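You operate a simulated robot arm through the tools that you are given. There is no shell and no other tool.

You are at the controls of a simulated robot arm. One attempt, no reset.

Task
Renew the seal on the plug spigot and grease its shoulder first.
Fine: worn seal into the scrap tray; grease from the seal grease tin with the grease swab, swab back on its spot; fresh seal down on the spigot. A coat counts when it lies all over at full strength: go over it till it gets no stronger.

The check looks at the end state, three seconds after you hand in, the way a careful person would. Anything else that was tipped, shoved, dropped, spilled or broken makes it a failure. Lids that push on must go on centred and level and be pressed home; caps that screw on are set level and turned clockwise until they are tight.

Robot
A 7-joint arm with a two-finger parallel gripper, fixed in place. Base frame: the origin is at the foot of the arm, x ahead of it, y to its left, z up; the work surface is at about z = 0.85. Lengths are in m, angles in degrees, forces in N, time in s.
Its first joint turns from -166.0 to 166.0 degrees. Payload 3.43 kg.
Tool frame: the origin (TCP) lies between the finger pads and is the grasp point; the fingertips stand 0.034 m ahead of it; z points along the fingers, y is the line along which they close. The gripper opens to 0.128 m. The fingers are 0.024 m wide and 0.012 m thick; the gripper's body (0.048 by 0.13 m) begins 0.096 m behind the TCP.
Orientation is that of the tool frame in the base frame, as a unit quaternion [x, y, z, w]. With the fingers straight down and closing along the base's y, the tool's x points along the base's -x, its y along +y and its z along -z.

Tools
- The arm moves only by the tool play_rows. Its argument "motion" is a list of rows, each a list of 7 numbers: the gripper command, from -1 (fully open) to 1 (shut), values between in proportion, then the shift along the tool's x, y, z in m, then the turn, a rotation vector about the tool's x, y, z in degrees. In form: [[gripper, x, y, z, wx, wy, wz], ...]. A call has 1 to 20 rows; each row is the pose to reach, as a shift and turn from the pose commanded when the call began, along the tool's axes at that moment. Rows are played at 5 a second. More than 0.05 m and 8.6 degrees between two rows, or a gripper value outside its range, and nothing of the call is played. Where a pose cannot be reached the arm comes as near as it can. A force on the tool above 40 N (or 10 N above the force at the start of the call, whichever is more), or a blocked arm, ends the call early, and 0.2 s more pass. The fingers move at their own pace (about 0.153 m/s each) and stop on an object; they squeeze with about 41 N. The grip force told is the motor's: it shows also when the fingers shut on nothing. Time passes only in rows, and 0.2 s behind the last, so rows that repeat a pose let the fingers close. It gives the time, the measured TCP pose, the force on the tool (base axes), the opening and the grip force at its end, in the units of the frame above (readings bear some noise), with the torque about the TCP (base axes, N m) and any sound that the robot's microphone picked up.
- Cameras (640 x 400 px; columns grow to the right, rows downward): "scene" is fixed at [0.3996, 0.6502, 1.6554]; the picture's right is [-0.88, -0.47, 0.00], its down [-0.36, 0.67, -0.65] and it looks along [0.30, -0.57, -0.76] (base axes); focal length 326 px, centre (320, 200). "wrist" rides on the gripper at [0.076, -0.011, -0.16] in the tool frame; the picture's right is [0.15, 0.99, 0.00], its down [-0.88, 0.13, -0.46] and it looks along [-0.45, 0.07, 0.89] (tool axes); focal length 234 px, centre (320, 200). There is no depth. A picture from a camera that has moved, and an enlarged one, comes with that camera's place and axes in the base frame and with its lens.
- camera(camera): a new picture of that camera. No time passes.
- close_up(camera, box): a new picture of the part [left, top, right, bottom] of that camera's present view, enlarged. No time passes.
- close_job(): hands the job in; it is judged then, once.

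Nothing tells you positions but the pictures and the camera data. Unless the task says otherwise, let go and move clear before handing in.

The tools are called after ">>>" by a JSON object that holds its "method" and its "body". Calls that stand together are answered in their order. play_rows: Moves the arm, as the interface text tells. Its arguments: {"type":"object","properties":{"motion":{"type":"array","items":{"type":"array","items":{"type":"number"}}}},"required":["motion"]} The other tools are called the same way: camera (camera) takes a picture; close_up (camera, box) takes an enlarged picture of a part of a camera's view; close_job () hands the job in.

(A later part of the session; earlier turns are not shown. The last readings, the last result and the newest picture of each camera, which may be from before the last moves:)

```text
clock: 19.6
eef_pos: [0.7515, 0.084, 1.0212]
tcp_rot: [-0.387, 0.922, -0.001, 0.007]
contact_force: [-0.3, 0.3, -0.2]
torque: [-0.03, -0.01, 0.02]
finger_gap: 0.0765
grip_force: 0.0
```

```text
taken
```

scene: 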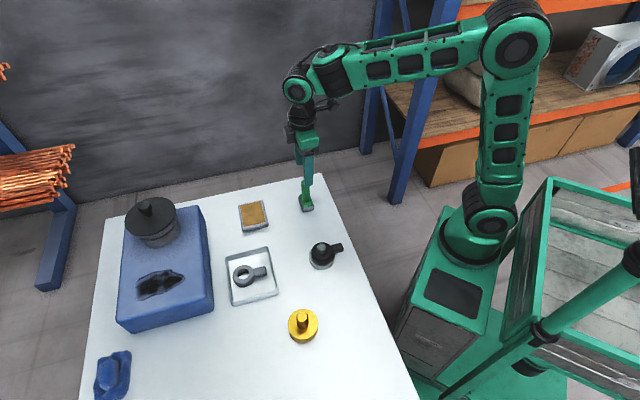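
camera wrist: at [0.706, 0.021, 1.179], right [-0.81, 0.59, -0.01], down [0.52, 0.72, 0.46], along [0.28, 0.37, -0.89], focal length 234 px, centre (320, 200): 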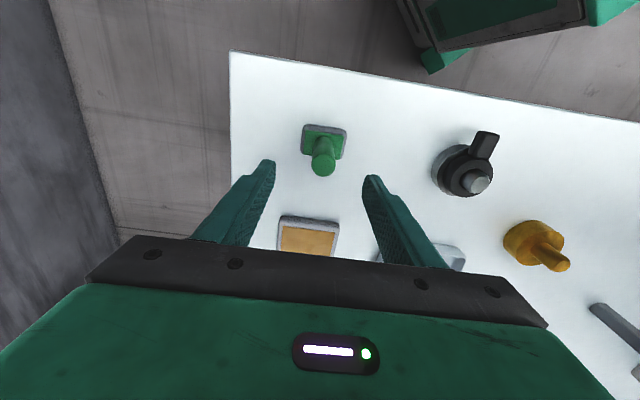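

>>> {"method": "close_up", "body": {"camera": "wrist", "box": [260, 100, 400, 200]}}

>>> {"method": "close_up", "body": {"camera": "wrist", "box": [260, 190, 360, 260]}}

```text
4.00 times, centred on (330, 150) of wrist
camera zoom: at [0.706, 0.021, 1.179], right [-0.81, 0.59, -0.01], down [0.52, 0.72, 0.46], along [0.28, 0.37, -0.89], focal length 937 px, centre (280, 400)
```

zoom: 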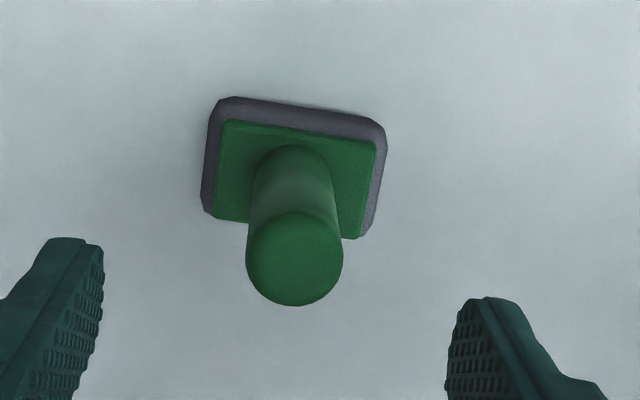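

```text
5.71 times, centred on (310, 225) of wrist
camera zoom: at [0.706, 0.021, 1.179], right [-0.81, 0.59, -0.01], down [0.52, 0.72, 0.46], along [0.28, 0.37, -0.89], focal length 1338 px, centre (377, 57)
```

zoom: 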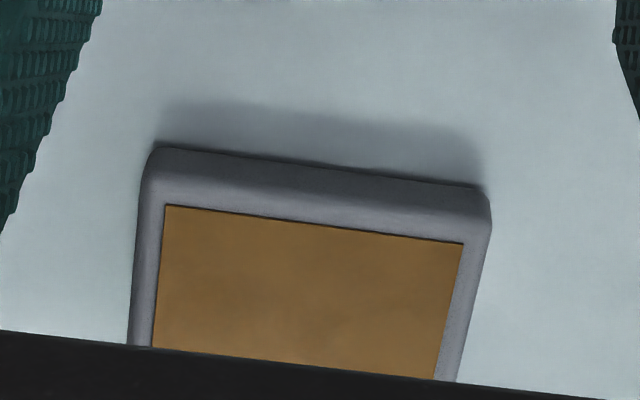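

The handle sits almost exactly under the TCP (4 mm off along the closing line). I'll centre, descend to z≈0.93 and close on the handle.

>>> {"method": "play_rows", "body": {"motion": [[-0.2, 0.001, 0.004, 0.02, 0, 0, 0], [-0.2, 0.001, 0.004, 0.045, 0, 0, 0], [-0.2, 0.001, 0.004, 0.07, 0, 0, 0], [-0.2, 0.001, 0.004, 0.091, 0, 0, 0], [-0.2, 0.001, 0.004, 0.091, 0, 0, 0]]}}

>>> {"method": "camera", "body": {"camera": "wrist"}}

>>> {"method": "close_up", "body": {"camera": "scene", "box": [270, 150, 350, 225]}}

```text
clock: 20.8
eef_pos: [0.7495, 0.0856, 0.9295]
tcp_rot: [-0.386, 0.923, 0.0, 0.005]
contact_force: [0.0, -0.8, 0.3]
torque: [0.01, -0.01, -0.01]
finger_gap: 0.0767
grip_force: 0.1
```

```text
taken
camera wrist: at [0.7039, 0.0236, 1.0874], right [-0.81, 0.59, -0.01], down [0.52, 0.72, 0.46], along [0.28, 0.37, -0.89], focal length 234 px, centre (320, 200)
```

wrist: 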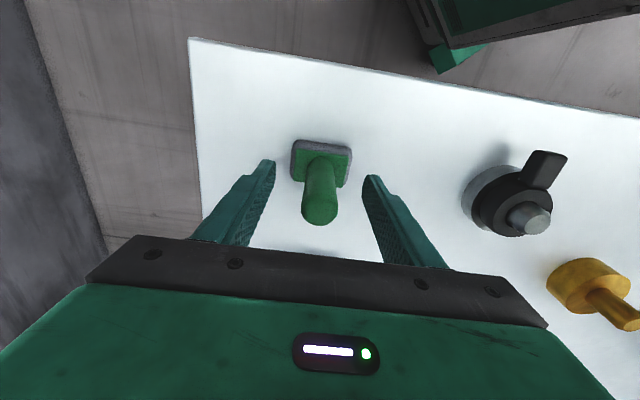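

```text
5.33 times, centred on (310, 188) of scene
camera zoom: at [0.3996, 0.6502, 1.6554], right [-0.88, -0.47, 0.0], down [-0.36, 0.67, -0.65], along [0.3, -0.57, -0.76], focal length 1741 px, centre (373, 267)
```

zoom: 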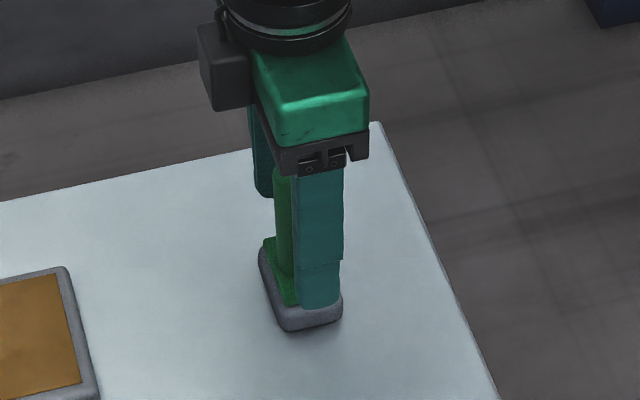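

The fingers straddle the handle, centred. Closing now.

>>> {"method": "play_rows", "body": {"motion": [[0.3, 0, 0, 0, 0, 0, 0], [0.7, 0, 0, 0, 0, 0, 0], [1, 0, 0, 0, 0, 0, 0], [1, 0, 0, 0, 0, 0, 0], [1, 0, 0, 0, 0, 0, 0]]}}

>>> {"method": "close_up", "body": {"camera": "scene", "box": [270, 150, 350, 225]}}

>>> {"method": "camera", "body": {"camera": "wrist"}}

```text
clock: 22.0
eef_pos: [0.7499, 0.0853, 0.9281]
tcp_rot: [-0.386, 0.923, -0.002, 0.005]
contact_force: [-0.6, 0.3, -0.7]
torque: [0.02, 0.03, 0.0]
finger_gap: 0.0237
grip_force: 40.8
```

```text
5.33 times, centred on (310, 188) of scene
camera zoom: at [0.3996, 0.6502, 1.6554], right [-0.88, -0.47, 0.0], down [-0.36, 0.67, -0.65], along [0.3, -0.57, -0.76], focal length 1741 px, centre (373, 267)
```

zoom: 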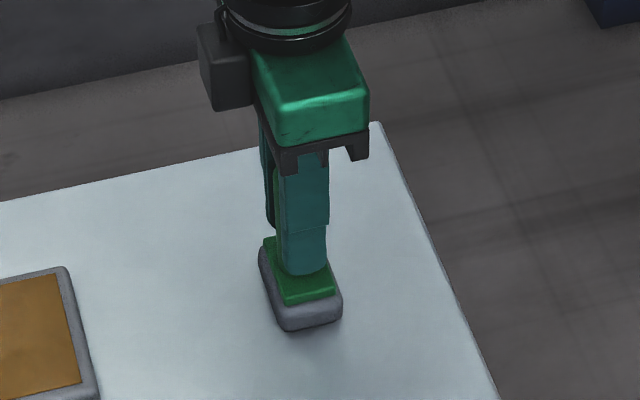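

```text
taken
camera wrist: at [0.7039, 0.0237, 1.0876], right [-0.81, 0.59, -0.01], down [0.52, 0.72, 0.46], along [0.28, 0.37, -0.89], focal length 234 px, centre (320, 200)
```

wrist: 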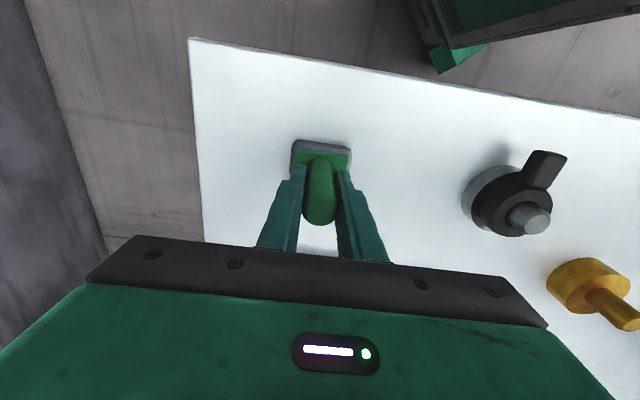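

The handle is gripped at 23.7 mm. I'll lift a little and check that grip holds and whether the grey pad comes along.

>>> {"method": "play_rows", "body": {"motion": [[1, 0, 0, -0.003, 0, 0, 0], [1, 0, 0, -0.008, 0, 0, 0], [1, 0, 0, -0.015, 0, 0, 0], [1, 0, 0, -0.02, 0, 0, 0], [1, 0, 0, -0.02, 0, 0, 0]]}}

>>> {"method": "close_up", "body": {"camera": "scene", "box": [270, 150, 350, 225]}}

```text
clock: 23.2
eef_pos: [0.7497, 0.0858, 0.9512]
tcp_rot: [-0.386, 0.922, -0.001, 0.006]
contact_force: [-0.1, 0.9, -0.8]
torque: [0.0, 0.02, -0.02]
finger_gap: 0.0241
grip_force: 41.3
```

```text
5.33 times, centred on (310, 188) of scene
camera zoom: at [0.3996, 0.6502, 1.6554], right [-0.88, -0.47, 0.0], down [-0.36, 0.67, -0.65], along [0.3, -0.57, -0.76], focal length 1741 px, centre (373, 267)
```

zoom: 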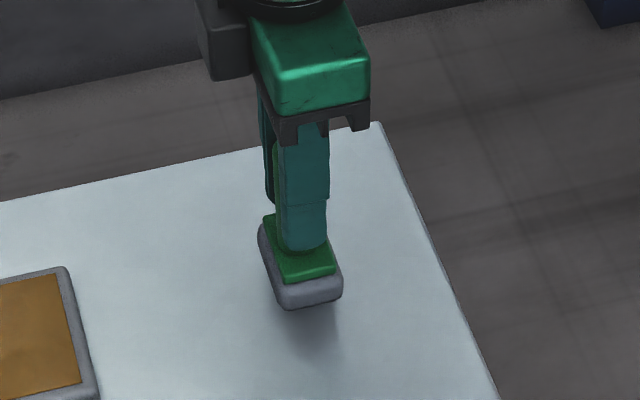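

The whole swab including its grey pad lifted, grip steady. I'll raise it and carry it over the grease tin.

>>> {"method": "play_rows", "body": {"motion": [[1, 0, 0, -0.02, 0, 0, 0], [1, -0.01, 0, -0.04, 0, 0, 0], [1, -0.04, 0, -0.04, 0, 0, 0], [1, -0.075, 0, -0.04, 0, 0, 0], [1, -0.11, 0, -0.04, 0, 0, 0], [1, -0.145, 0, -0.04, 0, 0, 0], [1, -0.171, 0, -0.04, 0, 0, 0], [1, -0.171, 0, -0.04, 0, 0, 0], [1, -0.171, 0, -0.04, 0, 0, 0]]}}

>>> {"method": "close_up", "body": {"camera": "scene", "box": [210, 160, 310, 250]}}

>>> {"method": "camera", "body": {"camera": "wrist"}}

```text
clock: 25.2
eef_pos: [0.8682, 0.209, 0.9916]
tcp_rot: [-0.387, 0.922, -0.002, 0.005]
contact_force: [-0.8, -0.7, -0.7]
torque: [0.05, 0.0, 0.0]
finger_gap: 0.0237
grip_force: 40.5
```

```text
4.44 times, centred on (260, 205) of scene
camera zoom: at [0.3996, 0.6502, 1.6554], right [-0.88, -0.47, 0.0], down [-0.36, 0.67, -0.65], along [0.3, -0.57, -0.76], focal length 1451 px, centre (587, 178)
```

zoom: 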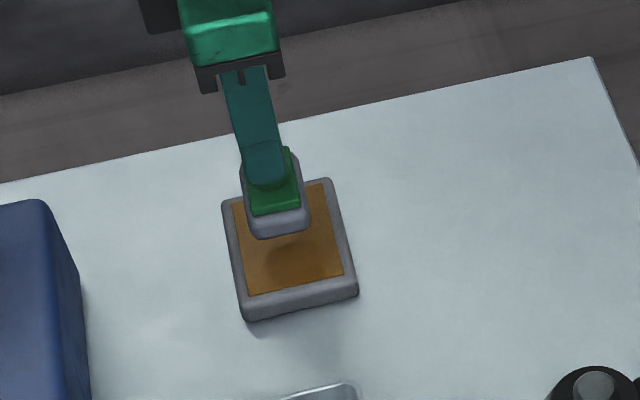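

```text
taken
camera wrist: at [0.8225, 0.1461, 1.1501], right [-0.81, 0.59, -0.01], down [0.52, 0.72, 0.46], along [0.28, 0.37, -0.89], focal length 234 px, centre (320, 200)
```

wrist: 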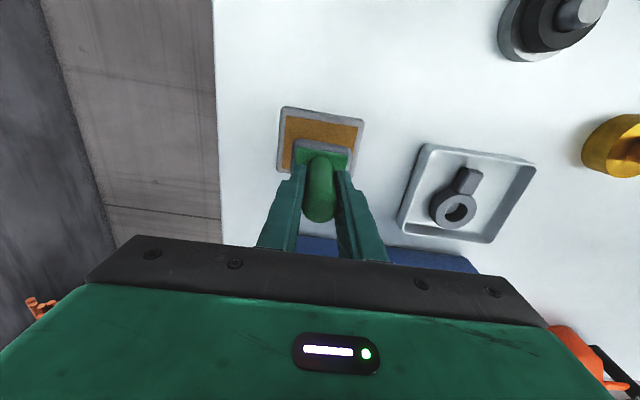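

The pad is centred over the grease. I'll lower it toward the surface and feel for contact.

>>> {"method": "play_rows", "body": {"motion": [[1, 0, 0, 0.012, 0, 0, 0], [1, 0, 0, 0.024, 0, 0, 0], [1, 0, 0, 0.034, 0, 0, 0], [1, 0, 0, 0.034, 0, 0, 0]]}}

>>> {"method": "close_up", "body": {"camera": "scene", "box": [210, 160, 310, 250]}}

```text
clock: 26.2
eef_pos: [0.87, 0.207, 0.9569]
tcp_rot: [-0.387, 0.922, -0.001, 0.005]
contact_force: [-0.1, 0.0, -1.7]
torque: [0.02, 0.01, -0.02]
finger_gap: 0.0235
grip_force: 41.4
```

```text
4.44 times, centred on (260, 205) of scene
camera zoom: at [0.3996, 0.6502, 1.6554], right [-0.88, -0.47, 0.0], down [-0.36, 0.67, -0.65], along [0.3, -0.57, -0.76], focal length 1451 px, centre (587, 178)
```

zoom: 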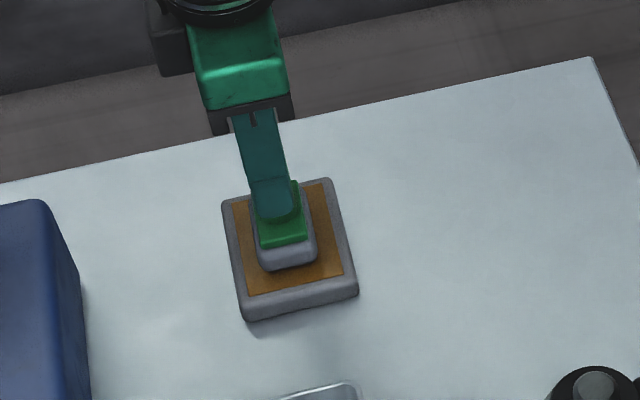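

Still a few millimetres above. I'll continue in small steps.

>>> {"method": "play_rows", "body": {"motion": [[1, 0, 0, 0.003, 0, 0, 0], [1, 0, 0, 0.006, 0, 0, 0], [1, 0, 0, 0.006, 0, 0, 0]]}}

>>> {"method": "play_rows", "body": {"motion": [[1, 0, 0, 0.0015, 0, 0, 0], [1, 0, 0, 0.003, 0, 0, 0], [1, 0, 0, 0.003, 0, 0, 0]]}}

>>> {"method": "close_up", "body": {"camera": "scene", "box": [220, 175, 290, 240]}}

```text
clock: 27.0
eef_pos: [0.8682, 0.2087, 0.9534]
tcp_rot: [-0.387, 0.922, -0.002, 0.007]
contact_force: [-1.7, -0.9, 29.4]
torque: [0.44, 0.92, 0.05]
finger_gap: 0.024
grip_force: 40.6
```

```text
clock: 27.8
eef_pos: [0.8693, 0.2077, 0.9511]
tcp_rot: [-0.387, 0.922, -0.002, 0.006]
contact_force: [1.9, 3.1, 35.7]
torque: [1.09, 0.76, -0.04]
finger_gap: 0.0241
grip_force: 40.8
```

```text
6.15 times, centred on (255, 208) of scene
camera zoom: at [0.3996, 0.6502, 1.6554], right [-0.88, -0.47, 0.0], down [-0.36, 0.67, -0.65], along [0.3, -0.57, -0.76], focal length 2009 px, centre (720, 154)
```

zoom: 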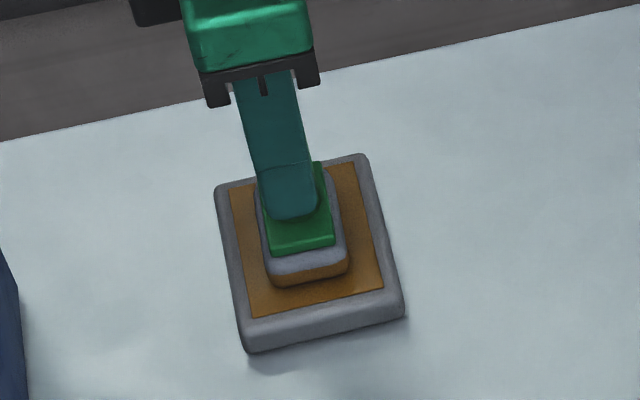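

Contact came at about TCP z = 0.954 with more force than I want, and the pad edge already shows grease. I'll ease up 5 mm and check.

>>> {"method": "play_rows", "body": {"motion": [[1, 0, 0, -0.0025, 0, 0, 0], [1, 0, 0, -0.005, 0, 0, 0], [1, 0, 0, -0.005, 0, 0, 0]]}}

>>> {"method": "close_up", "body": {"camera": "scene", "box": [220, 175, 290, 240]}}

```text
clock: 28.6
eef_pos: [0.8687, 0.2078, 0.9528]
tcp_rot: [-0.386, 0.922, -0.001, 0.004]
contact_force: [-0.5, -1.1, -0.7]
torque: [0.02, 0.0, 0.01]
finger_gap: 0.0239
grip_force: 41.0
```

```text
6.15 times, centred on (255, 208) of scene
camera zoom: at [0.3996, 0.6502, 1.6554], right [-0.88, -0.47, 0.0], down [-0.36, 0.67, -0.65], along [0.3, -0.57, -0.76], focal length 2009 px, centre (720, 154)
```

zoom: 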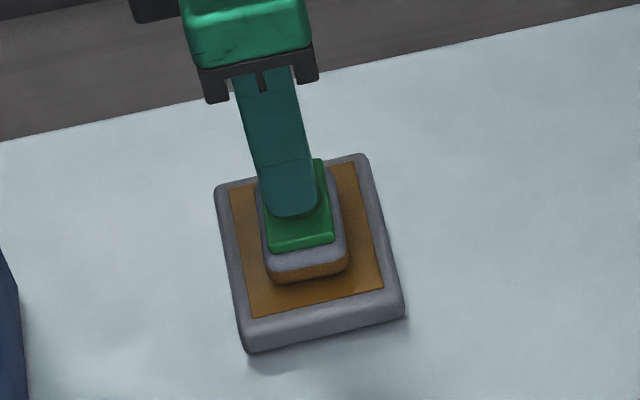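

Force is back to zero; the pad's lower edge is coated. I'll press lightly and rub it a few millimetres in the grease to load it evenly.

>>> {"method": "play_rows", "body": {"motion": [[1, 0, 0, 0.001, 0, 0, 0], [1, 0, 0, 0.002, 0, 0, 0], [1, 0, 0, 0.002, 0, 0, 0]]}}

```text
clock: 29.4
eef_pos: [0.869, 0.208, 0.9515]
tcp_rot: [-0.387, 0.922, -0.002, 0.005]
contact_force: [0.8, 0.0, -0.2]
torque: [0.03, 0.01, 0.01]
finger_gap: 0.0235
grip_force: 41.0
```

>>> {"method": "play_rows", "body": {"motion": [[1, 0, 0, 0.0007, 0, 0, 0], [1, 0, 0, 0.0015, 0, 0, 0], [1, 0, 0, 0.0015, 0, 0, 0]]}}

```text
clock: 30.2
eef_pos: [0.8685, 0.2092, 0.951]
tcp_rot: [-0.386, 0.922, -0.001, 0.005]
contact_force: [-2.1, 2.6, 9.3]
torque: [0.44, 0.55, -0.01]
finger_gap: 0.0237
grip_force: 40.8
```

Light contact now (9 N). Rubbing gently within the grease area.

>>> {"method": "play_rows", "body": {"motion": [[1, 0.005, 0, 0, 0, 0, 0], [1, 0.005, 0.006, 0, 0, 0, 0], [1, 0, 0.006, 0, 0, 0, 0], [1, -0.005, 0.006, 0, 0, 0, 0], [1, -0.005, 0, 0, 0, 0, 0], [1, -0.005, -0.006, 0, 0, 0, 0], [1, 0, -0.006, 0, 0, 0, 0], [1, 0.005, -0.006, 0, 0, 0, 0], [1, 0.005, 0, 0, 0, 0, 0], [1, 0, 0, 0, 0, 0, 0]]}}

>>> {"method": "close_up", "body": {"camera": "scene", "box": [220, 175, 290, 240]}}

```text
clock: 32.4
eef_pos: [0.8695, 0.208, 0.9498]
tcp_rot: [-0.387, 0.922, -0.002, 0.005]
contact_force: [0.7, -0.3, 1.2]
torque: [-0.14, -0.05, 0.02]
finger_gap: 0.0229
grip_force: 41.3
```

```text
6.15 times, centred on (255, 208) of scene
camera zoom: at [0.3996, 0.6502, 1.6554], right [-0.88, -0.47, 0.0], down [-0.36, 0.67, -0.65], along [0.3, -0.57, -0.76], focal length 2009 px, centre (720, 154)
```

zoom: 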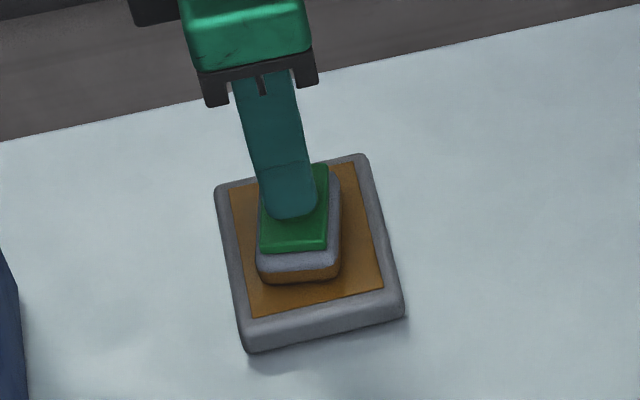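

The pad turned slightly in the grip, only a few degrees. I'll lift out of the tin and look at the pad.

>>> {"method": "play_rows", "body": {"motion": [[1, 0, 0, -0.005, 0, 0, 0], [1, 0, 0, -0.015, 0, 0, 0], [1, 0, 0, -0.03, 0, 0, 0], [1, 0, 0, -0.05, 0, 0, 0], [1, 0, 0, -0.05, 0, 0, 0]]}}

>>> {"method": "close_up", "body": {"camera": "scene", "box": [220, 165, 290, 230]}}

>>> {"method": "close_up", "body": {"camera": "wrist", "box": [250, 90, 390, 250]}}

```text
clock: 33.6
eef_pos: [0.869, 0.2082, 1.0005]
tcp_rot: [-0.387, 0.922, -0.001, 0.005]
contact_force: [0.5, 0.3, -1.7]
torque: [0.0, -0.03, 0.0]
finger_gap: 0.023
grip_force: 40.1
```

```text
6.15 times, centred on (255, 198) of scene
camera zoom: at [0.3996, 0.6502, 1.6554], right [-0.88, -0.47, 0.0], down [-0.36, 0.67, -0.65], along [0.3, -0.57, -0.76], focal length 2009 px, centre (720, 215)
```

zoom: 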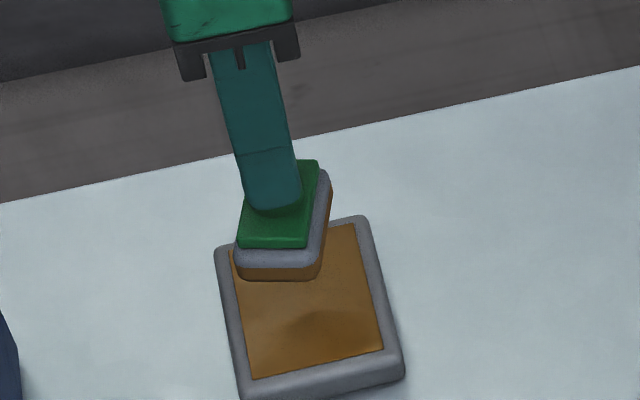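

```text
2.50 times, centred on (320, 170) of wrist
camera zoom: at [0.8225, 0.1453, 1.1593], right [-0.81, 0.59, -0.01], down [0.52, 0.72, 0.46], along [0.28, 0.37, -0.89], focal length 585 px, centre (320, 275)
```

zoom: 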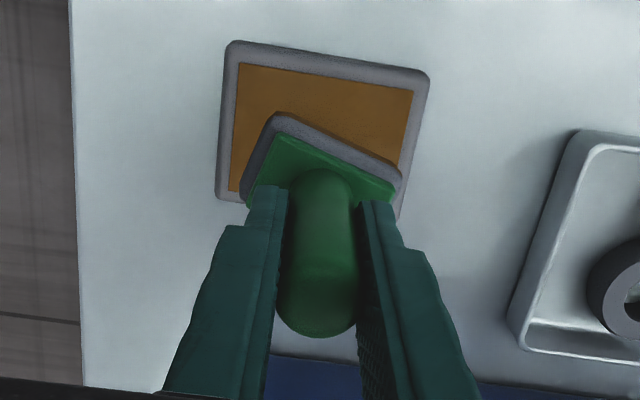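

The pad is well loaded, turned about 18° in the grip but still centred. I'll carry it, raised, to hover beside the spigot on the robot side of the post.

>>> {"method": "play_rows", "body": {"motion": [[1, 0.003, 0.014, -0.015, 0, 0, 0], [1, 0.01, 0.042, -0.03, 0, 0, 0], [1, 0.019, 0.08, -0.03, 0, 0, 0], [1, 0.028, 0.12, -0.03, 0, 0, 0], [1, 0.038, 0.16, -0.03, 0, 0, 0], [1, 0.048, 0.2, -0.03, 0, 0, 0], [1, 0.057, 0.24, -0.03, 0, 0, 0], [1, 0.067, 0.28, -0.03, 0, 0, 0], [1, 0.076, 0.32, -0.03, 0, 0, 0], [1, 0.085, 0.357, -0.03, 0, 0, 0], [1, 0.0908, 0.3806, -0.03, 0, 0, 0], [1, 0.0908, 0.3806, -0.03, 0, 0, 0], [1, 0.0908, 0.3806, -0.03, 0, 0, 0]]}}

>>> {"method": "close_up", "body": {"camera": "scene", "box": [260, 260, 350, 350]}}

>>> {"method": "close_up", "body": {"camera": "wrist", "box": [250, 90, 390, 250]}}

```text
clock: 36.4
eef_pos: [0.5323, 0.4094, 1.0269]
tcp_rot: [-0.388, 0.922, -0.002, 0.005]
contact_force: [0.1, -0.4, -0.7]
torque: [0.01, -0.03, -0.01]
finger_gap: 0.0226
grip_force: 40.8
```

```text
4.44 times, centred on (305, 305) of scene
camera zoom: at [0.3996, 0.6502, 1.6554], right [-0.88, -0.47, 0.0], down [-0.36, 0.67, -0.65], along [0.3, -0.57, -0.76], focal length 1451 px, centre (387, -267)
```

zoom: 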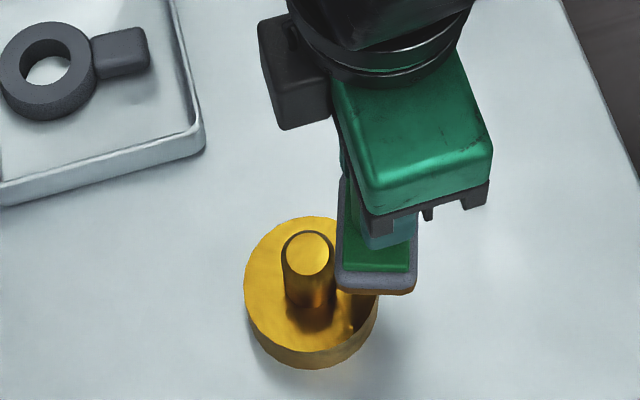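

```text
2.50 times, centred on (320, 170) of wrist
camera zoom: at [0.4867, 0.3474, 1.1847], right [-0.81, 0.59, -0.01], down [0.52, 0.72, 0.46], along [0.28, 0.37, -0.89], focal length 585 px, centre (320, 275)
```

zoom: 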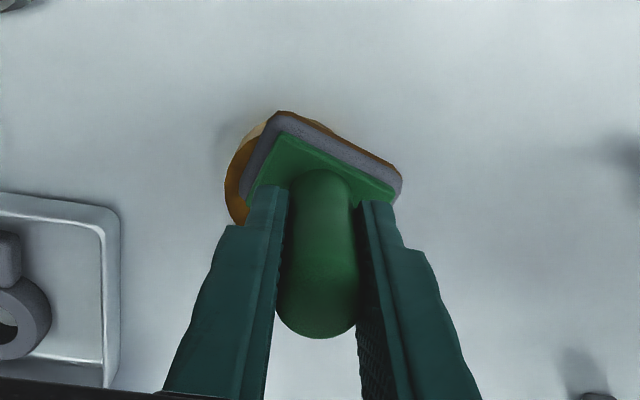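

The pad hovers on the robot side of the post with about 4 mm clearance to it. I'll lower to just above the shoulder.

>>> {"method": "play_rows", "body": {"motion": [[1, 0, 0, 0.02, 0, 0, 0], [1, 0, 0, 0.04, 0, 0, 0], [1, 0, 0, 0.055, 0, 0, 0], [1, 0, 0, 0.06, 0, 0, 0], [1, 0, 0, 0.06, 0, 0, 0]]}}

>>> {"method": "close_up", "body": {"camera": "scene", "box": [270, 280, 350, 350]}}

```text
clock: 37.6
eef_pos: [0.5336, 0.4083, 0.9672]
tcp_rot: [-0.386, 0.923, -0.001, 0.005]
contact_force: [0.4, -0.4, -2.1]
torque: [0.0, 0.01, 0.0]
finger_gap: 0.0225
grip_force: 41.3
```

```text
5.71 times, centred on (310, 315) of scene
camera zoom: at [0.3996, 0.6502, 1.6554], right [-0.88, -0.47, 0.0], down [-0.36, 0.67, -0.65], along [0.3, -0.57, -0.76], focal length 1866 px, centre (377, -457)
```

zoom: 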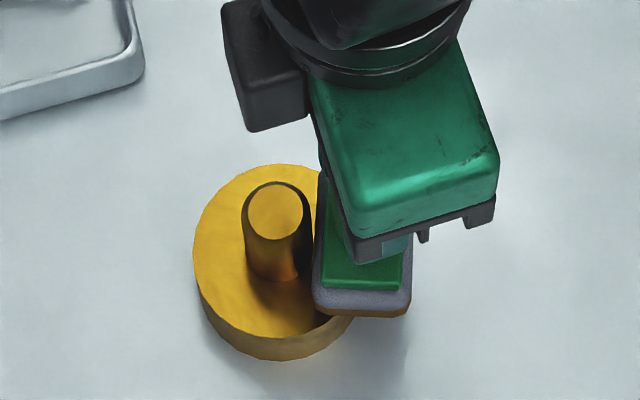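

Positioned beside the post. Lowering in small steps to feel the shoulder.

>>> {"method": "play_rows", "body": {"motion": [[1, 0, 0, 0.003, 0, 0, 0], [1, 0, 0, 0.006, 0, 0, 0], [1, 0, 0, 0.006, 0, 0, 0]]}}

>>> {"method": "play_rows", "body": {"motion": [[1, 0, 0, 0.001, 0, 0, 0], [1, 0, 0, 0.002, 0, 0, 0], [1, 0, 0, 0.002, 0, 0, 0]]}}

```text
clock: 38.4
eef_pos: [0.534, 0.4096, 0.9599]
tcp_rot: [-0.387, 0.922, -0.002, 0.006]
contact_force: [-0.4, -3.0, 11.8]
torque: [0.2, 0.1, 0.07]
finger_gap: 0.0226
grip_force: 41.2
```

```text
clock: 39.2
eef_pos: [0.5327, 0.4107, 0.96]
tcp_rot: [-0.386, 0.922, -0.001, 0.007]
contact_force: [-3.2, -3.6, 36.3]
torque: [0.47, 0.17, 0.2]
finger_gap: 0.0229
grip_force: 41.3
```

Contact found, with too much force at the last step; I'll back off 2.5 mm to a light touch and look.

>>> {"method": "play_rows", "body": {"motion": [[1, 0, 0, -0.0025, 0, 0, 0], [1, 0, 0, -0.0025, 0, 0, 0]]}}

>>> {"method": "close_up", "body": {"camera": "scene", "box": [270, 280, 350, 350]}}

>>> {"method": "close_up", "body": {"camera": "wrist", "box": [250, 90, 390, 250]}}

```text
clock: 39.8
eef_pos: [0.5334, 0.4096, 0.9603]
tcp_rot: [-0.387, 0.922, -0.001, 0.004]
contact_force: [0.0, 5.7, 5.1]
torque: [0.58, -0.05, 0.0]
finger_gap: 0.0228
grip_force: 40.8
```

```text
5.71 times, centred on (310, 315) of scene
camera zoom: at [0.3996, 0.6502, 1.6554], right [-0.88, -0.47, 0.0], down [-0.36, 0.67, -0.65], along [0.3, -0.57, -0.76], focal length 1866 px, centre (377, -457)
```

zoom: 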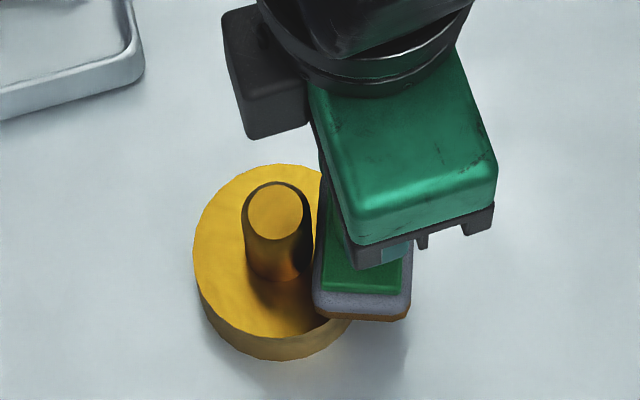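

```text
2.50 times, centred on (320, 170) of wrist
camera zoom: at [0.488, 0.3473, 1.1183], right [-0.81, 0.59, -0.01], down [0.52, 0.72, 0.46], along [0.28, 0.37, -0.89], focal length 585 px, centre (320, 275)
```

zoom: 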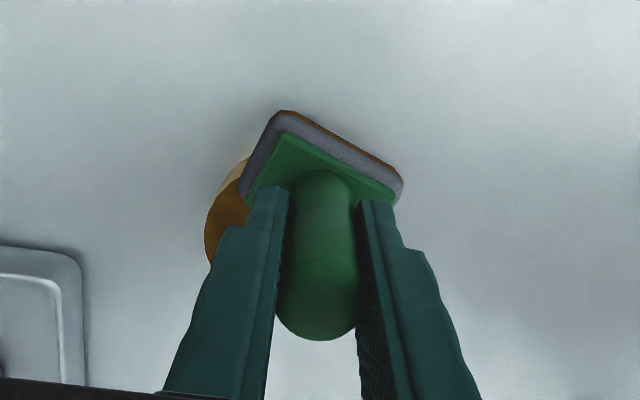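

Light contact (about 5 N). I'll make short tangential strokes here and then lift to see how the coat takes.

>>> {"method": "play_rows", "body": {"motion": [[1, -0.001, 0.003, 0, 0, 0, 0], [1, -0.002, 0.006, 0, 0, 0, 0], [1, -0.001, 0.003, 0, 0, 0, 0], [1, 0, 0, 0, 0, 0, 0], [1, 0.001, -0.003, 0, 0, 0, 0], [1, 0.002, -0.006, 0, 0, 0, 0], [1, 0.001, -0.003, 0, 0, 0, 0], [1, 0, 0, 0, 0, 0, 0]]}}

>>> {"method": "close_up", "body": {"camera": "wrist", "box": [250, 90, 390, 250]}}

>>> {"method": "close_up", "body": {"camera": "scene", "box": [270, 280, 350, 350]}}

```text
clock: 41.6
eef_pos: [0.5338, 0.4103, 0.9617]
tcp_rot: [-0.387, 0.922, -0.001, 0.006]
contact_force: [0.3, -0.3, -1.3]
torque: [0.02, -0.02, 0.02]
finger_gap: 0.0224
grip_force: 41.3
```

```text
2.50 times, centred on (320, 170) of wrist
camera zoom: at [0.4882, 0.3478, 1.1192], right [-0.81, 0.59, -0.01], down [0.52, 0.72, 0.46], along [0.28, 0.37, -0.89], focal length 585 px, centre (320, 275)
```

zoom: 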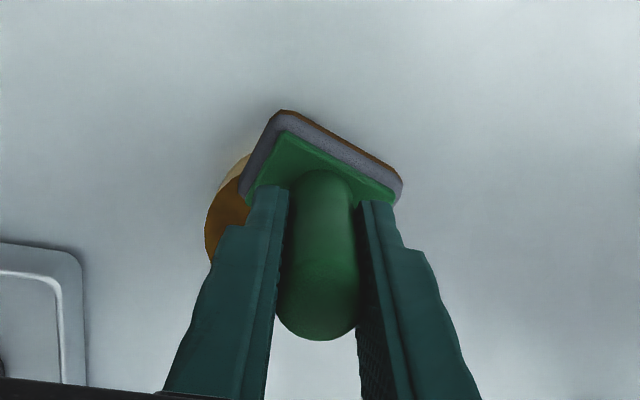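

```text
5.71 times, centred on (310, 315) of scene
camera zoom: at [0.3996, 0.6502, 1.6554], right [-0.88, -0.47, 0.0], down [-0.36, 0.67, -0.65], along [0.3, -0.57, -0.76], focal length 1866 px, centre (377, -457)
```

zoom: 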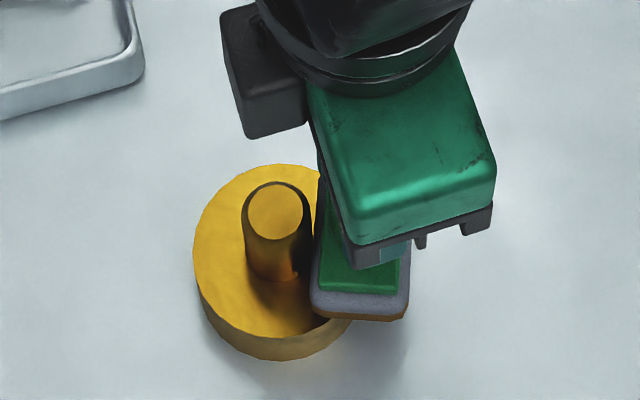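

Contact went to about zero after the strokes. I'll lift and move aside to inspect the shoulder.

>>> {"method": "play_rows", "body": {"motion": [[1, 0, 0, -0.01, 0, 0, 0], [1, 0, 0, -0.025, 0, 0, 0], [1, 0.02, 0, -0.05, 0, 0, 0], [1, 0.05, 0.0, -0.06, 0, 0, 0], [1, 0.05, 0.0, -0.06, 0, 0, 0]]}}

>>> {"method": "close_up", "body": {"camera": "scene", "box": [275, 295, 335, 350]}}

>>> {"method": "close_up", "body": {"camera": "scene", "box": [290, 260, 370, 330]}}

```text
clock: 42.8
eef_pos: [0.4982, 0.3737, 1.0211]
tcp_rot: [-0.387, 0.922, -0.001, 0.005]
contact_force: [0.2, -0.6, -1.4]
torque: [0.01, 0.02, 0.01]
finger_gap: 0.0225
grip_force: 41.1
```

```text
7.27 times, centred on (305, 322) of scene
camera zoom: at [0.3996, 0.6502, 1.6554], right [-0.88, -0.47, 0.0], down [-0.36, 0.67, -0.65], along [0.3, -0.57, -0.76], focal length 2374 px, centre (429, -691)
```

zoom: 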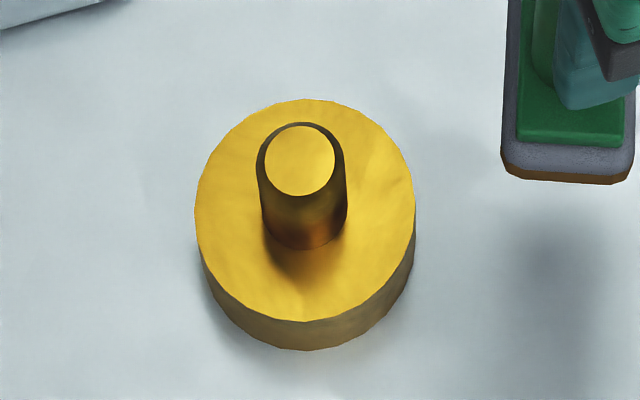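

```text
5.71 times, centred on (330, 295) of scene
camera zoom: at [0.3996, 0.6502, 1.6554], right [-0.88, -0.47, 0.0], down [-0.36, 0.67, -0.65], along [0.3, -0.57, -0.76], focal length 1866 px, centre (263, -343)
```

zoom: 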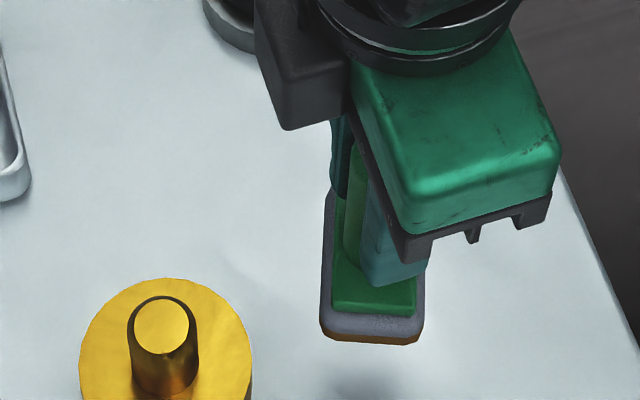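

No obvious coat shows yet; I'll zoom in harder on the shoulder to judge.

>>> {"method": "close_up", "body": {"camera": "scene", "box": [285, 305, 325, 335]}}

>>> {"method": "camera", "body": {"camera": "wrist"}}

```text
13.33 times, centred on (305, 320) of scene
camera zoom: at [0.3996, 0.6502, 1.6554], right [-0.88, -0.47, 0.0], down [-0.36, 0.67, -0.65], along [0.3, -0.57, -0.76], focal length 4353 px, centre (520, -1400)
```

zoom: 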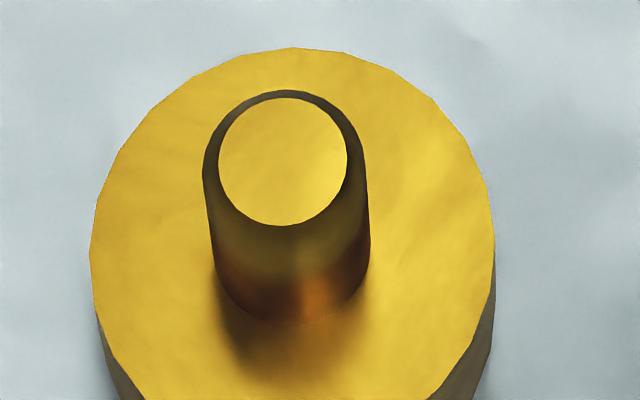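

```text
taken
camera wrist: at [0.4519, 0.3121, 1.1789], right [-0.81, 0.59, -0.01], down [0.52, 0.72, 0.46], along [0.28, 0.37, -0.89], focal length 234 px, centre (320, 200)
```

wrist: 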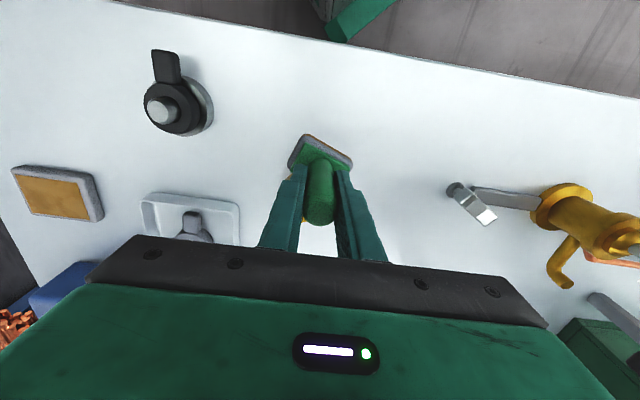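

No coat visible yet, so the light touch wasn't enough. I'll go back down to the same side with steadier pressure and longer strokes.

>>> {"method": "play_rows", "body": {"motion": [[1, -0.03, 0, 0, 0, 0, 0], [1, -0.05, 0, 0.015, 0, 0, 0], [1, -0.05, 0, 0.04, 0, 0, 0], [1, -0.05, 0, 0.056, 0, 0, 0], [1, -0.05, 0, 0.0595, 0, 0, 0], [1, -0.05, 0, 0.0605, 0, 0, 0], [1, -0.05, 0, 0.0605, 0, 0, 0]]}}

```text
clock: 44.4
eef_pos: [0.5341, 0.41, 0.9598]
tcp_rot: [-0.388, 0.922, -0.001, 0.006]
contact_force: [0.7, 0.3, -1.4]
torque: [0.0, -0.02, 0.0]
finger_gap: 0.0224
grip_force: 41.1
```

>>> {"method": "play_rows", "body": {"motion": [[1, 0, 0, 0.001, 0, 0, 0], [1, 0, 0, 0.001, 0, 0, 0]]}}

```text
clock: 45.0
eef_pos: [0.5326, 0.4096, 0.9601]
tcp_rot: [-0.387, 0.922, -0.001, 0.005]
contact_force: [-0.6, -0.6, 2.8]
torque: [0.08, 0.04, 0.01]
finger_gap: 0.0226
grip_force: 41.4
```

>>> {"method": "play_rows", "body": {"motion": [[1, 0, 0, 0.0006, 0, 0, 0], [1, -0.0013, 0.0038, 0.0006, 0, 0, 0], [1, -0.0025, 0.0076, 0.0006, 0, 0, 0], [1, -0.0038, 0.0114, 0.0006, 0, 0, 0], [1, -0.0025, 0.0076, 0.0006, 0, 0, 0], [1, -0.0013, 0.0038, 0.0006, 0, 0, 0], [1, 0, 0, 0.0006, 0, 0, 0], [1, 0.0013, -0.0038, 0.0006, 0, 0, 0], [1, 0.0025, -0.0076, 0.0006, 0, 0, 0], [1, 0.0038, -0.0114, 0.0006, 0, 0, 0]]}}

>>> {"method": "close_up", "body": {"camera": "scene", "box": [275, 295, 335, 350]}}

```text
clock: 47.2
eef_pos: [0.5388, 0.4005, 0.9601]
tcp_rot: [-0.387, 0.922, -0.001, 0.006]
contact_force: [-5.3, 15.4, 18.9]
torque: [1.4, 0.48, 0.1]
finger_gap: 0.0226
grip_force: 41.0
```

```text
7.27 times, centred on (305, 322) of scene
camera zoom: at [0.3996, 0.6502, 1.6554], right [-0.88, -0.47, 0.0], down [-0.36, 0.67, -0.65], along [0.3, -0.57, -0.76], focal length 2374 px, centre (429, -691)
```

zoom: 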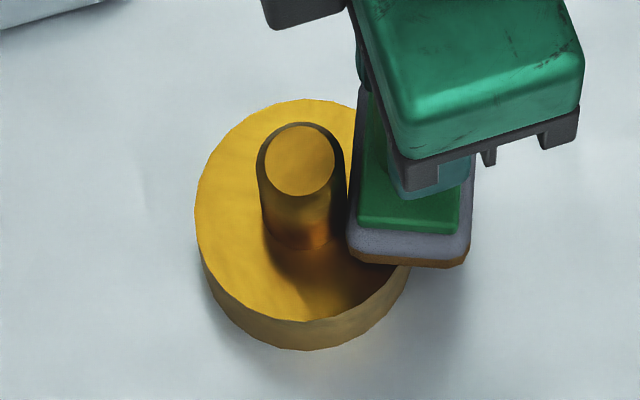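

The pad is dragging with real contact now. I'll lift off and check for a coat.

>>> {"method": "play_rows", "body": {"motion": [[1, 0, 0, -0.01, 0, 0, 0], [1, 0, 0, -0.03, 0, 0, 0], [1, 0.025, 0, -0.055, 0, 0, 0], [1, 0.06, 0.0, -0.06, 0, 0, 0], [1, 0.06, 0.0, -0.06, 0, 0, 0]]}}

>>> {"method": "close_up", "body": {"camera": "scene", "box": [275, 295, 335, 350]}}

>>> {"method": "close_up", "body": {"camera": "scene", "box": [310, 260, 370, 310]}}

```text
clock: 48.4
eef_pos: [0.4965, 0.3552, 1.019]
tcp_rot: [-0.387, 0.922, -0.001, 0.005]
contact_force: [0.5, 0.2, -1.1]
torque: [0.01, -0.02, 0.03]
finger_gap: 0.0226
grip_force: 41.0
```

```text
7.27 times, centred on (305, 322) of scene
camera zoom: at [0.3996, 0.6502, 1.6554], right [-0.88, -0.47, 0.0], down [-0.36, 0.67, -0.65], along [0.3, -0.57, -0.76], focal length 2374 px, centre (429, -691)
```

zoom: 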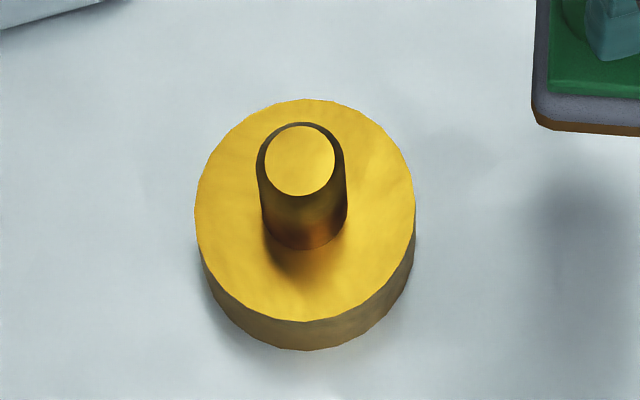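

```text
8.00 times, centred on (340, 285) of scene
camera zoom: at [0.3996, 0.6502, 1.6554], right [-0.88, -0.47, 0.0], down [-0.36, 0.67, -0.65], along [0.3, -0.57, -0.76], focal length 2612 px, centre (160, -480)
```

zoom: 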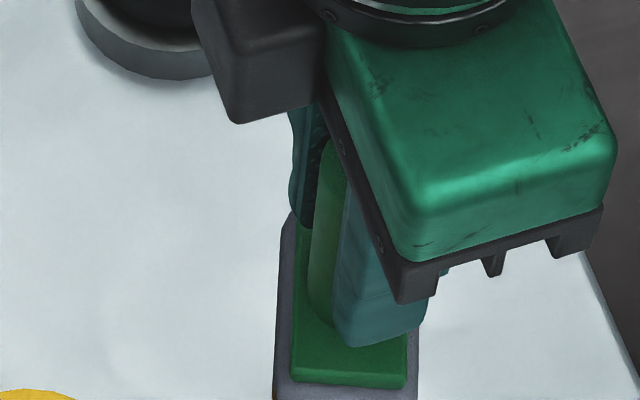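

Still nothing clear on the shoulder. I'll go back to the vantage over the tray where I photographed the bare shoulder before, to compare like with like, and inspect both seals again.

>>> {"method": "play_rows", "body": {"motion": [[1, -0.015, -0.016, 0, 0, 0, 0], [1, -0.04, -0.043, 0, 0, 0, 0], [1, -0.068, -0.0725, 0, 0, 0, 0], [1, -0.096, -0.1025, 0, 0, 0, 0], [1, -0.124, -0.1325, 0, 0, 0, 0], [1, -0.148, -0.158, 0, 0, 0, 0], [1, -0.1606, -0.1716, 0, 0, 0, 0], [1, -0.1606, -0.1716, 0, 0, 0, 0], [1, -0.1606, -0.1716, 0, 0, 0, 0]]}}

>>> {"method": "camera", "body": {"camera": "wrist"}}

>>> {"method": "close_up", "body": {"camera": "wrist", "box": [420, 70, 510, 160]}}

>>> {"method": "close_up", "body": {"camera": "scene", "box": [285, 305, 325, 335]}}

>>> {"method": "close_up", "body": {"camera": "scene", "box": [300, 230, 350, 275]}}

```text
clock: 50.4
eef_pos: [0.7314, 0.3528, 1.0214]
tcp_rot: [-0.387, 0.922, -0.002, 0.006]
contact_force: [0.2, -0.1, -1.4]
torque: [0.02, 0.01, -0.01]
finger_gap: 0.0225
grip_force: 41.3
```

```text
taken
camera wrist: at [0.6859, 0.2893, 1.1796], right [-0.81, 0.59, -0.01], down [0.52, 0.72, 0.46], along [0.28, 0.37, -0.89], focal length 234 px, centre (320, 200)
```

wrist: 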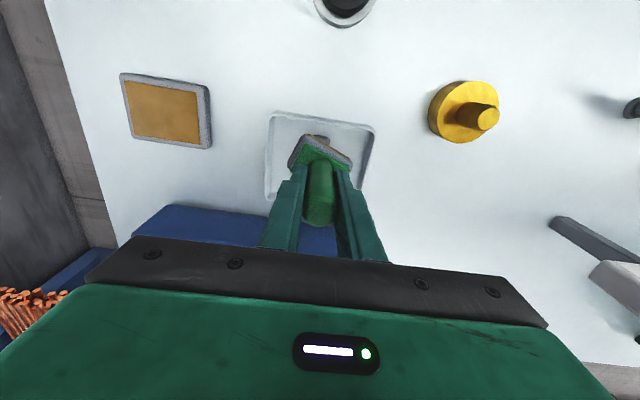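

```text
4.44 times, centred on (465, 115) of wrist
camera zoom: at [0.6859, 0.2893, 1.1796], right [-0.81, 0.59, -0.01], down [0.52, 0.72, 0.46], along [0.28, 0.37, -0.89], focal length 1041 px, centre (-324, 578)
```

zoom: 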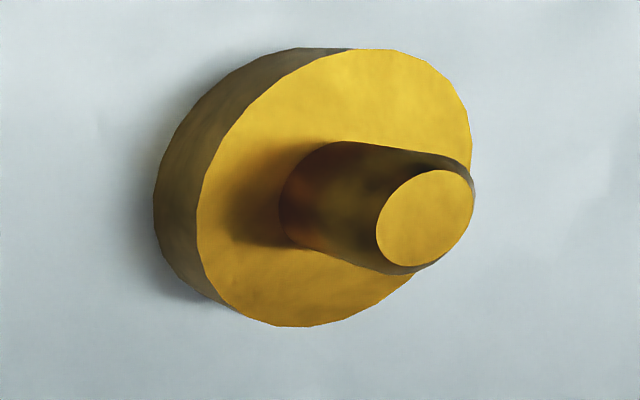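

```text
13.33 times, centred on (305, 320) of scene
camera zoom: at [0.3996, 0.6502, 1.6554], right [-0.88, -0.47, 0.0], down [-0.36, 0.67, -0.65], along [0.3, -0.57, -0.76], focal length 4353 px, centre (520, -1400)
```

zoom: 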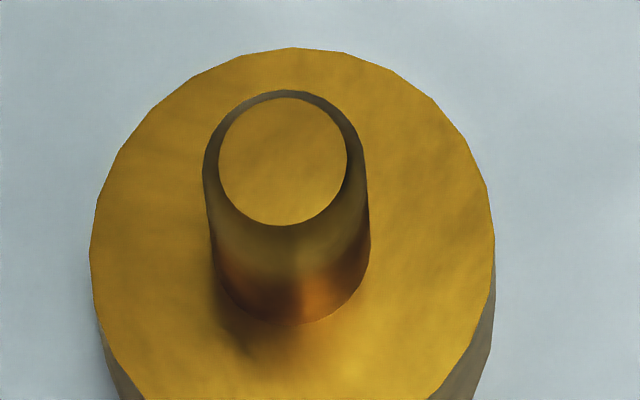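

```text
8.89 times, centred on (325, 252) of scene
camera zoom: at [0.3996, 0.6502, 1.6554], right [-0.88, -0.47, 0.0], down [-0.36, 0.67, -0.65], along [0.3, -0.57, -0.76], focal length 2902 px, centre (276, -267)
```

zoom: 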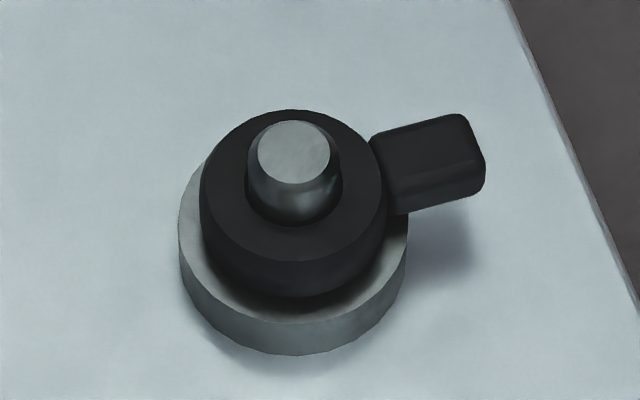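

The brass shoulder has clearly taken no grease, so I need to rethink which part is the plug spigot. The wrist view shows other objects on the left part of the table that the scene camera can't see, so I'll turn and look there before doing anything else.

>>> {"method": "play_rows", "body": {"motion": [[1, 0.02, 0.03, -0.02, 0, 0, -3], [1, 0.045, 0.065, -0.04, 0, 0, -7], [1, 0.07, 0.1, -0.05, 0, 0, -12], [1, 0.095, 0.135, -0.06, 0, 0, -17], [1, 0.12, 0.17, -0.06, 0, 0, -20], [1, 0.145, 0.205, -0.06, 0, 0, -20], [1, 0.17, 0.235, -0.06, 0, 0, -20], [1, 0.17, 0.235, -0.06, 0, 0, -20]]}}

>>> {"method": "camera", "body": {"camera": "wrist"}}

```text
clock: 52.2
eef_pos: [0.443, 0.3939, 1.0799]
tcp_rot: [-0.541, 0.841, -0.002, 0.005]
contact_force: [-0.1, 0.4, -2.0]
torque: [-0.01, 0.03, -0.02]
finger_gap: 0.0225
grip_force: 40.7
```

```text
taken
camera wrist: at [0.4222, 0.3199, 1.237], right [-0.96, 0.28, -0.01], down [0.24, 0.85, 0.46], along [0.14, 0.44, -0.89], focal length 234 px, centre (320, 200)
```

wrist: 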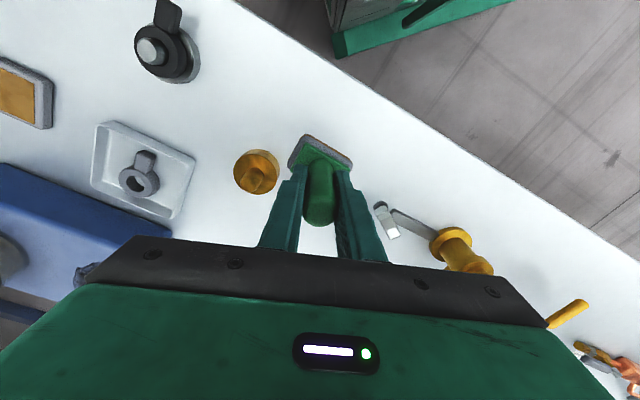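

There are more items further left (a brass tap-like piece and others). I'll swing further that way to see them properly.

>>> {"method": "play_rows", "body": {"motion": [[1, -0.008, 0.03, -0.01, 0, 0, -3], [1, -0.02, 0.07, -0.02, 0, 0, -7], [1, -0.032, 0.11, -0.02, 0, 0, -11], [1, -0.044, 0.15, -0.02, 0, 0, -15], [1, -0.056, 0.19, -0.02, 0, 0, -15], [1, -0.066, 0.225, -0.02, 0, 0, -15], [1, -0.0711, 0.2445, -0.02, 0, 0, -15], [1, -0.0711, 0.2445, -0.02, 0, 0, -15]]}}

>>> {"method": "camera", "body": {"camera": "wrist"}}

```text
clock: 54.0
eef_pos: [0.2668, 0.5586, 1.1021]
tcp_rot: [-0.637, 0.771, 0.001, 0.008]
contact_force: [-0.6, -0.3, -1.1]
torque: [-0.02, 0.01, 0.03]
finger_gap: 0.0224
grip_force: 40.3
```

```text
taken
camera wrist: at [0.2624, 0.4806, 1.2596], right [-1.0, 0.04, -0.01], down [0.03, 0.88, 0.47], along [0.03, 0.46, -0.88], focal length 234 px, centre (320, 200)
```

wrist: 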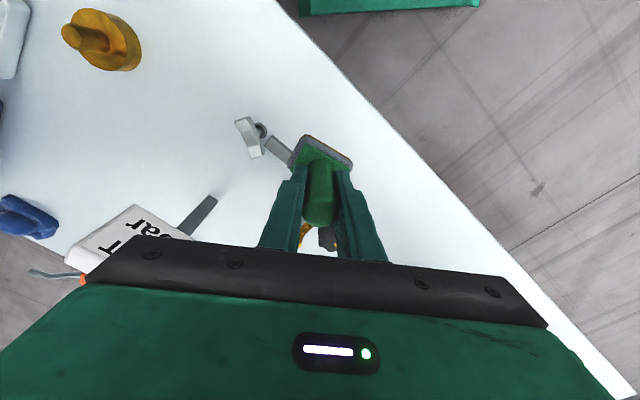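

A brass tap-like piece is right below the pad. I'll move outward so it comes into view above the gripper.

>>> {"method": "play_rows", "body": {"motion": [[1, -0.04, 0.0, 0, 0, 0, 0], [1, -0.08, 0.0, 0, 0, 0, 0], [1, -0.12, 0.0, 0, 0, 0, 0], [1, -0.16, 0.02, 0, 0, 0, 0], [1, -0.16, 0.02, 0, 0, 0, 0]]}}

>>> {"method": "camera", "body": {"camera": "wrist"}}

```text
clock: 55.0
eef_pos: [0.2378, 0.7152, 1.0828]
tcp_rot: [-0.654, 0.756, -0.014, 0.007]
contact_force: [88.1, 79.1, -166.0]
torque: [-1.31, 14.28, 6.13]
finger_gap: 0.0225
grip_force: 41.4
out of reach, approached as far as the arm can: row 4, 5
stopped in row 5: the force on the tool passed its limit at 271 N (the readings are from after the stop); the commanded pose is now the measured one
```

```text
taken
camera wrist: at [0.2353, 0.6406, 1.2426], right [-1.0, 0.0, -0.03], down [-0.01, 0.9, 0.44], along [0.02, 0.44, -0.9], focal length 234 px, centre (320, 200)
```

wrist: 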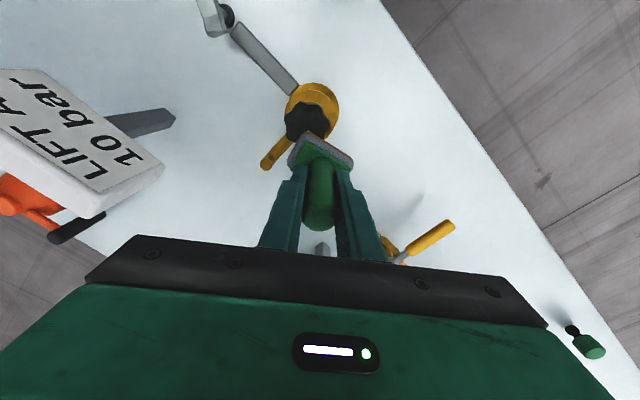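

The arm hit something or a limit there. I'll look at the scene before backing out.

>>> {"method": "camera", "body": {"camera": "scene"}}

>>> {"method": "close_up", "body": {"camera": "wrist", "box": [0, 0, 400, 250]}}

```text
taken
```

scene: 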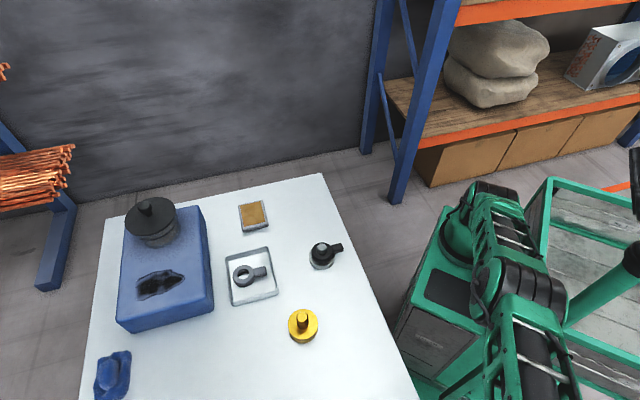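

```text
1.60 times, centred on (200, 125) of wrist
camera zoom: at [0.2353, 0.6406, 1.2426], right [-1.0, 0.0, -0.03], down [-0.01, 0.9, 0.44], along [0.02, 0.44, -0.9], focal length 375 px, centre (512, 320)
```

zoom: 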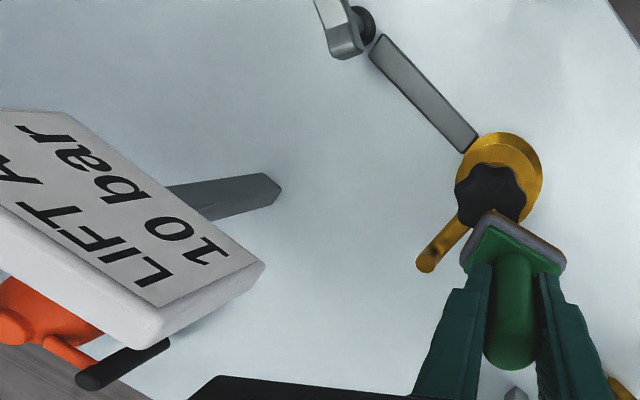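

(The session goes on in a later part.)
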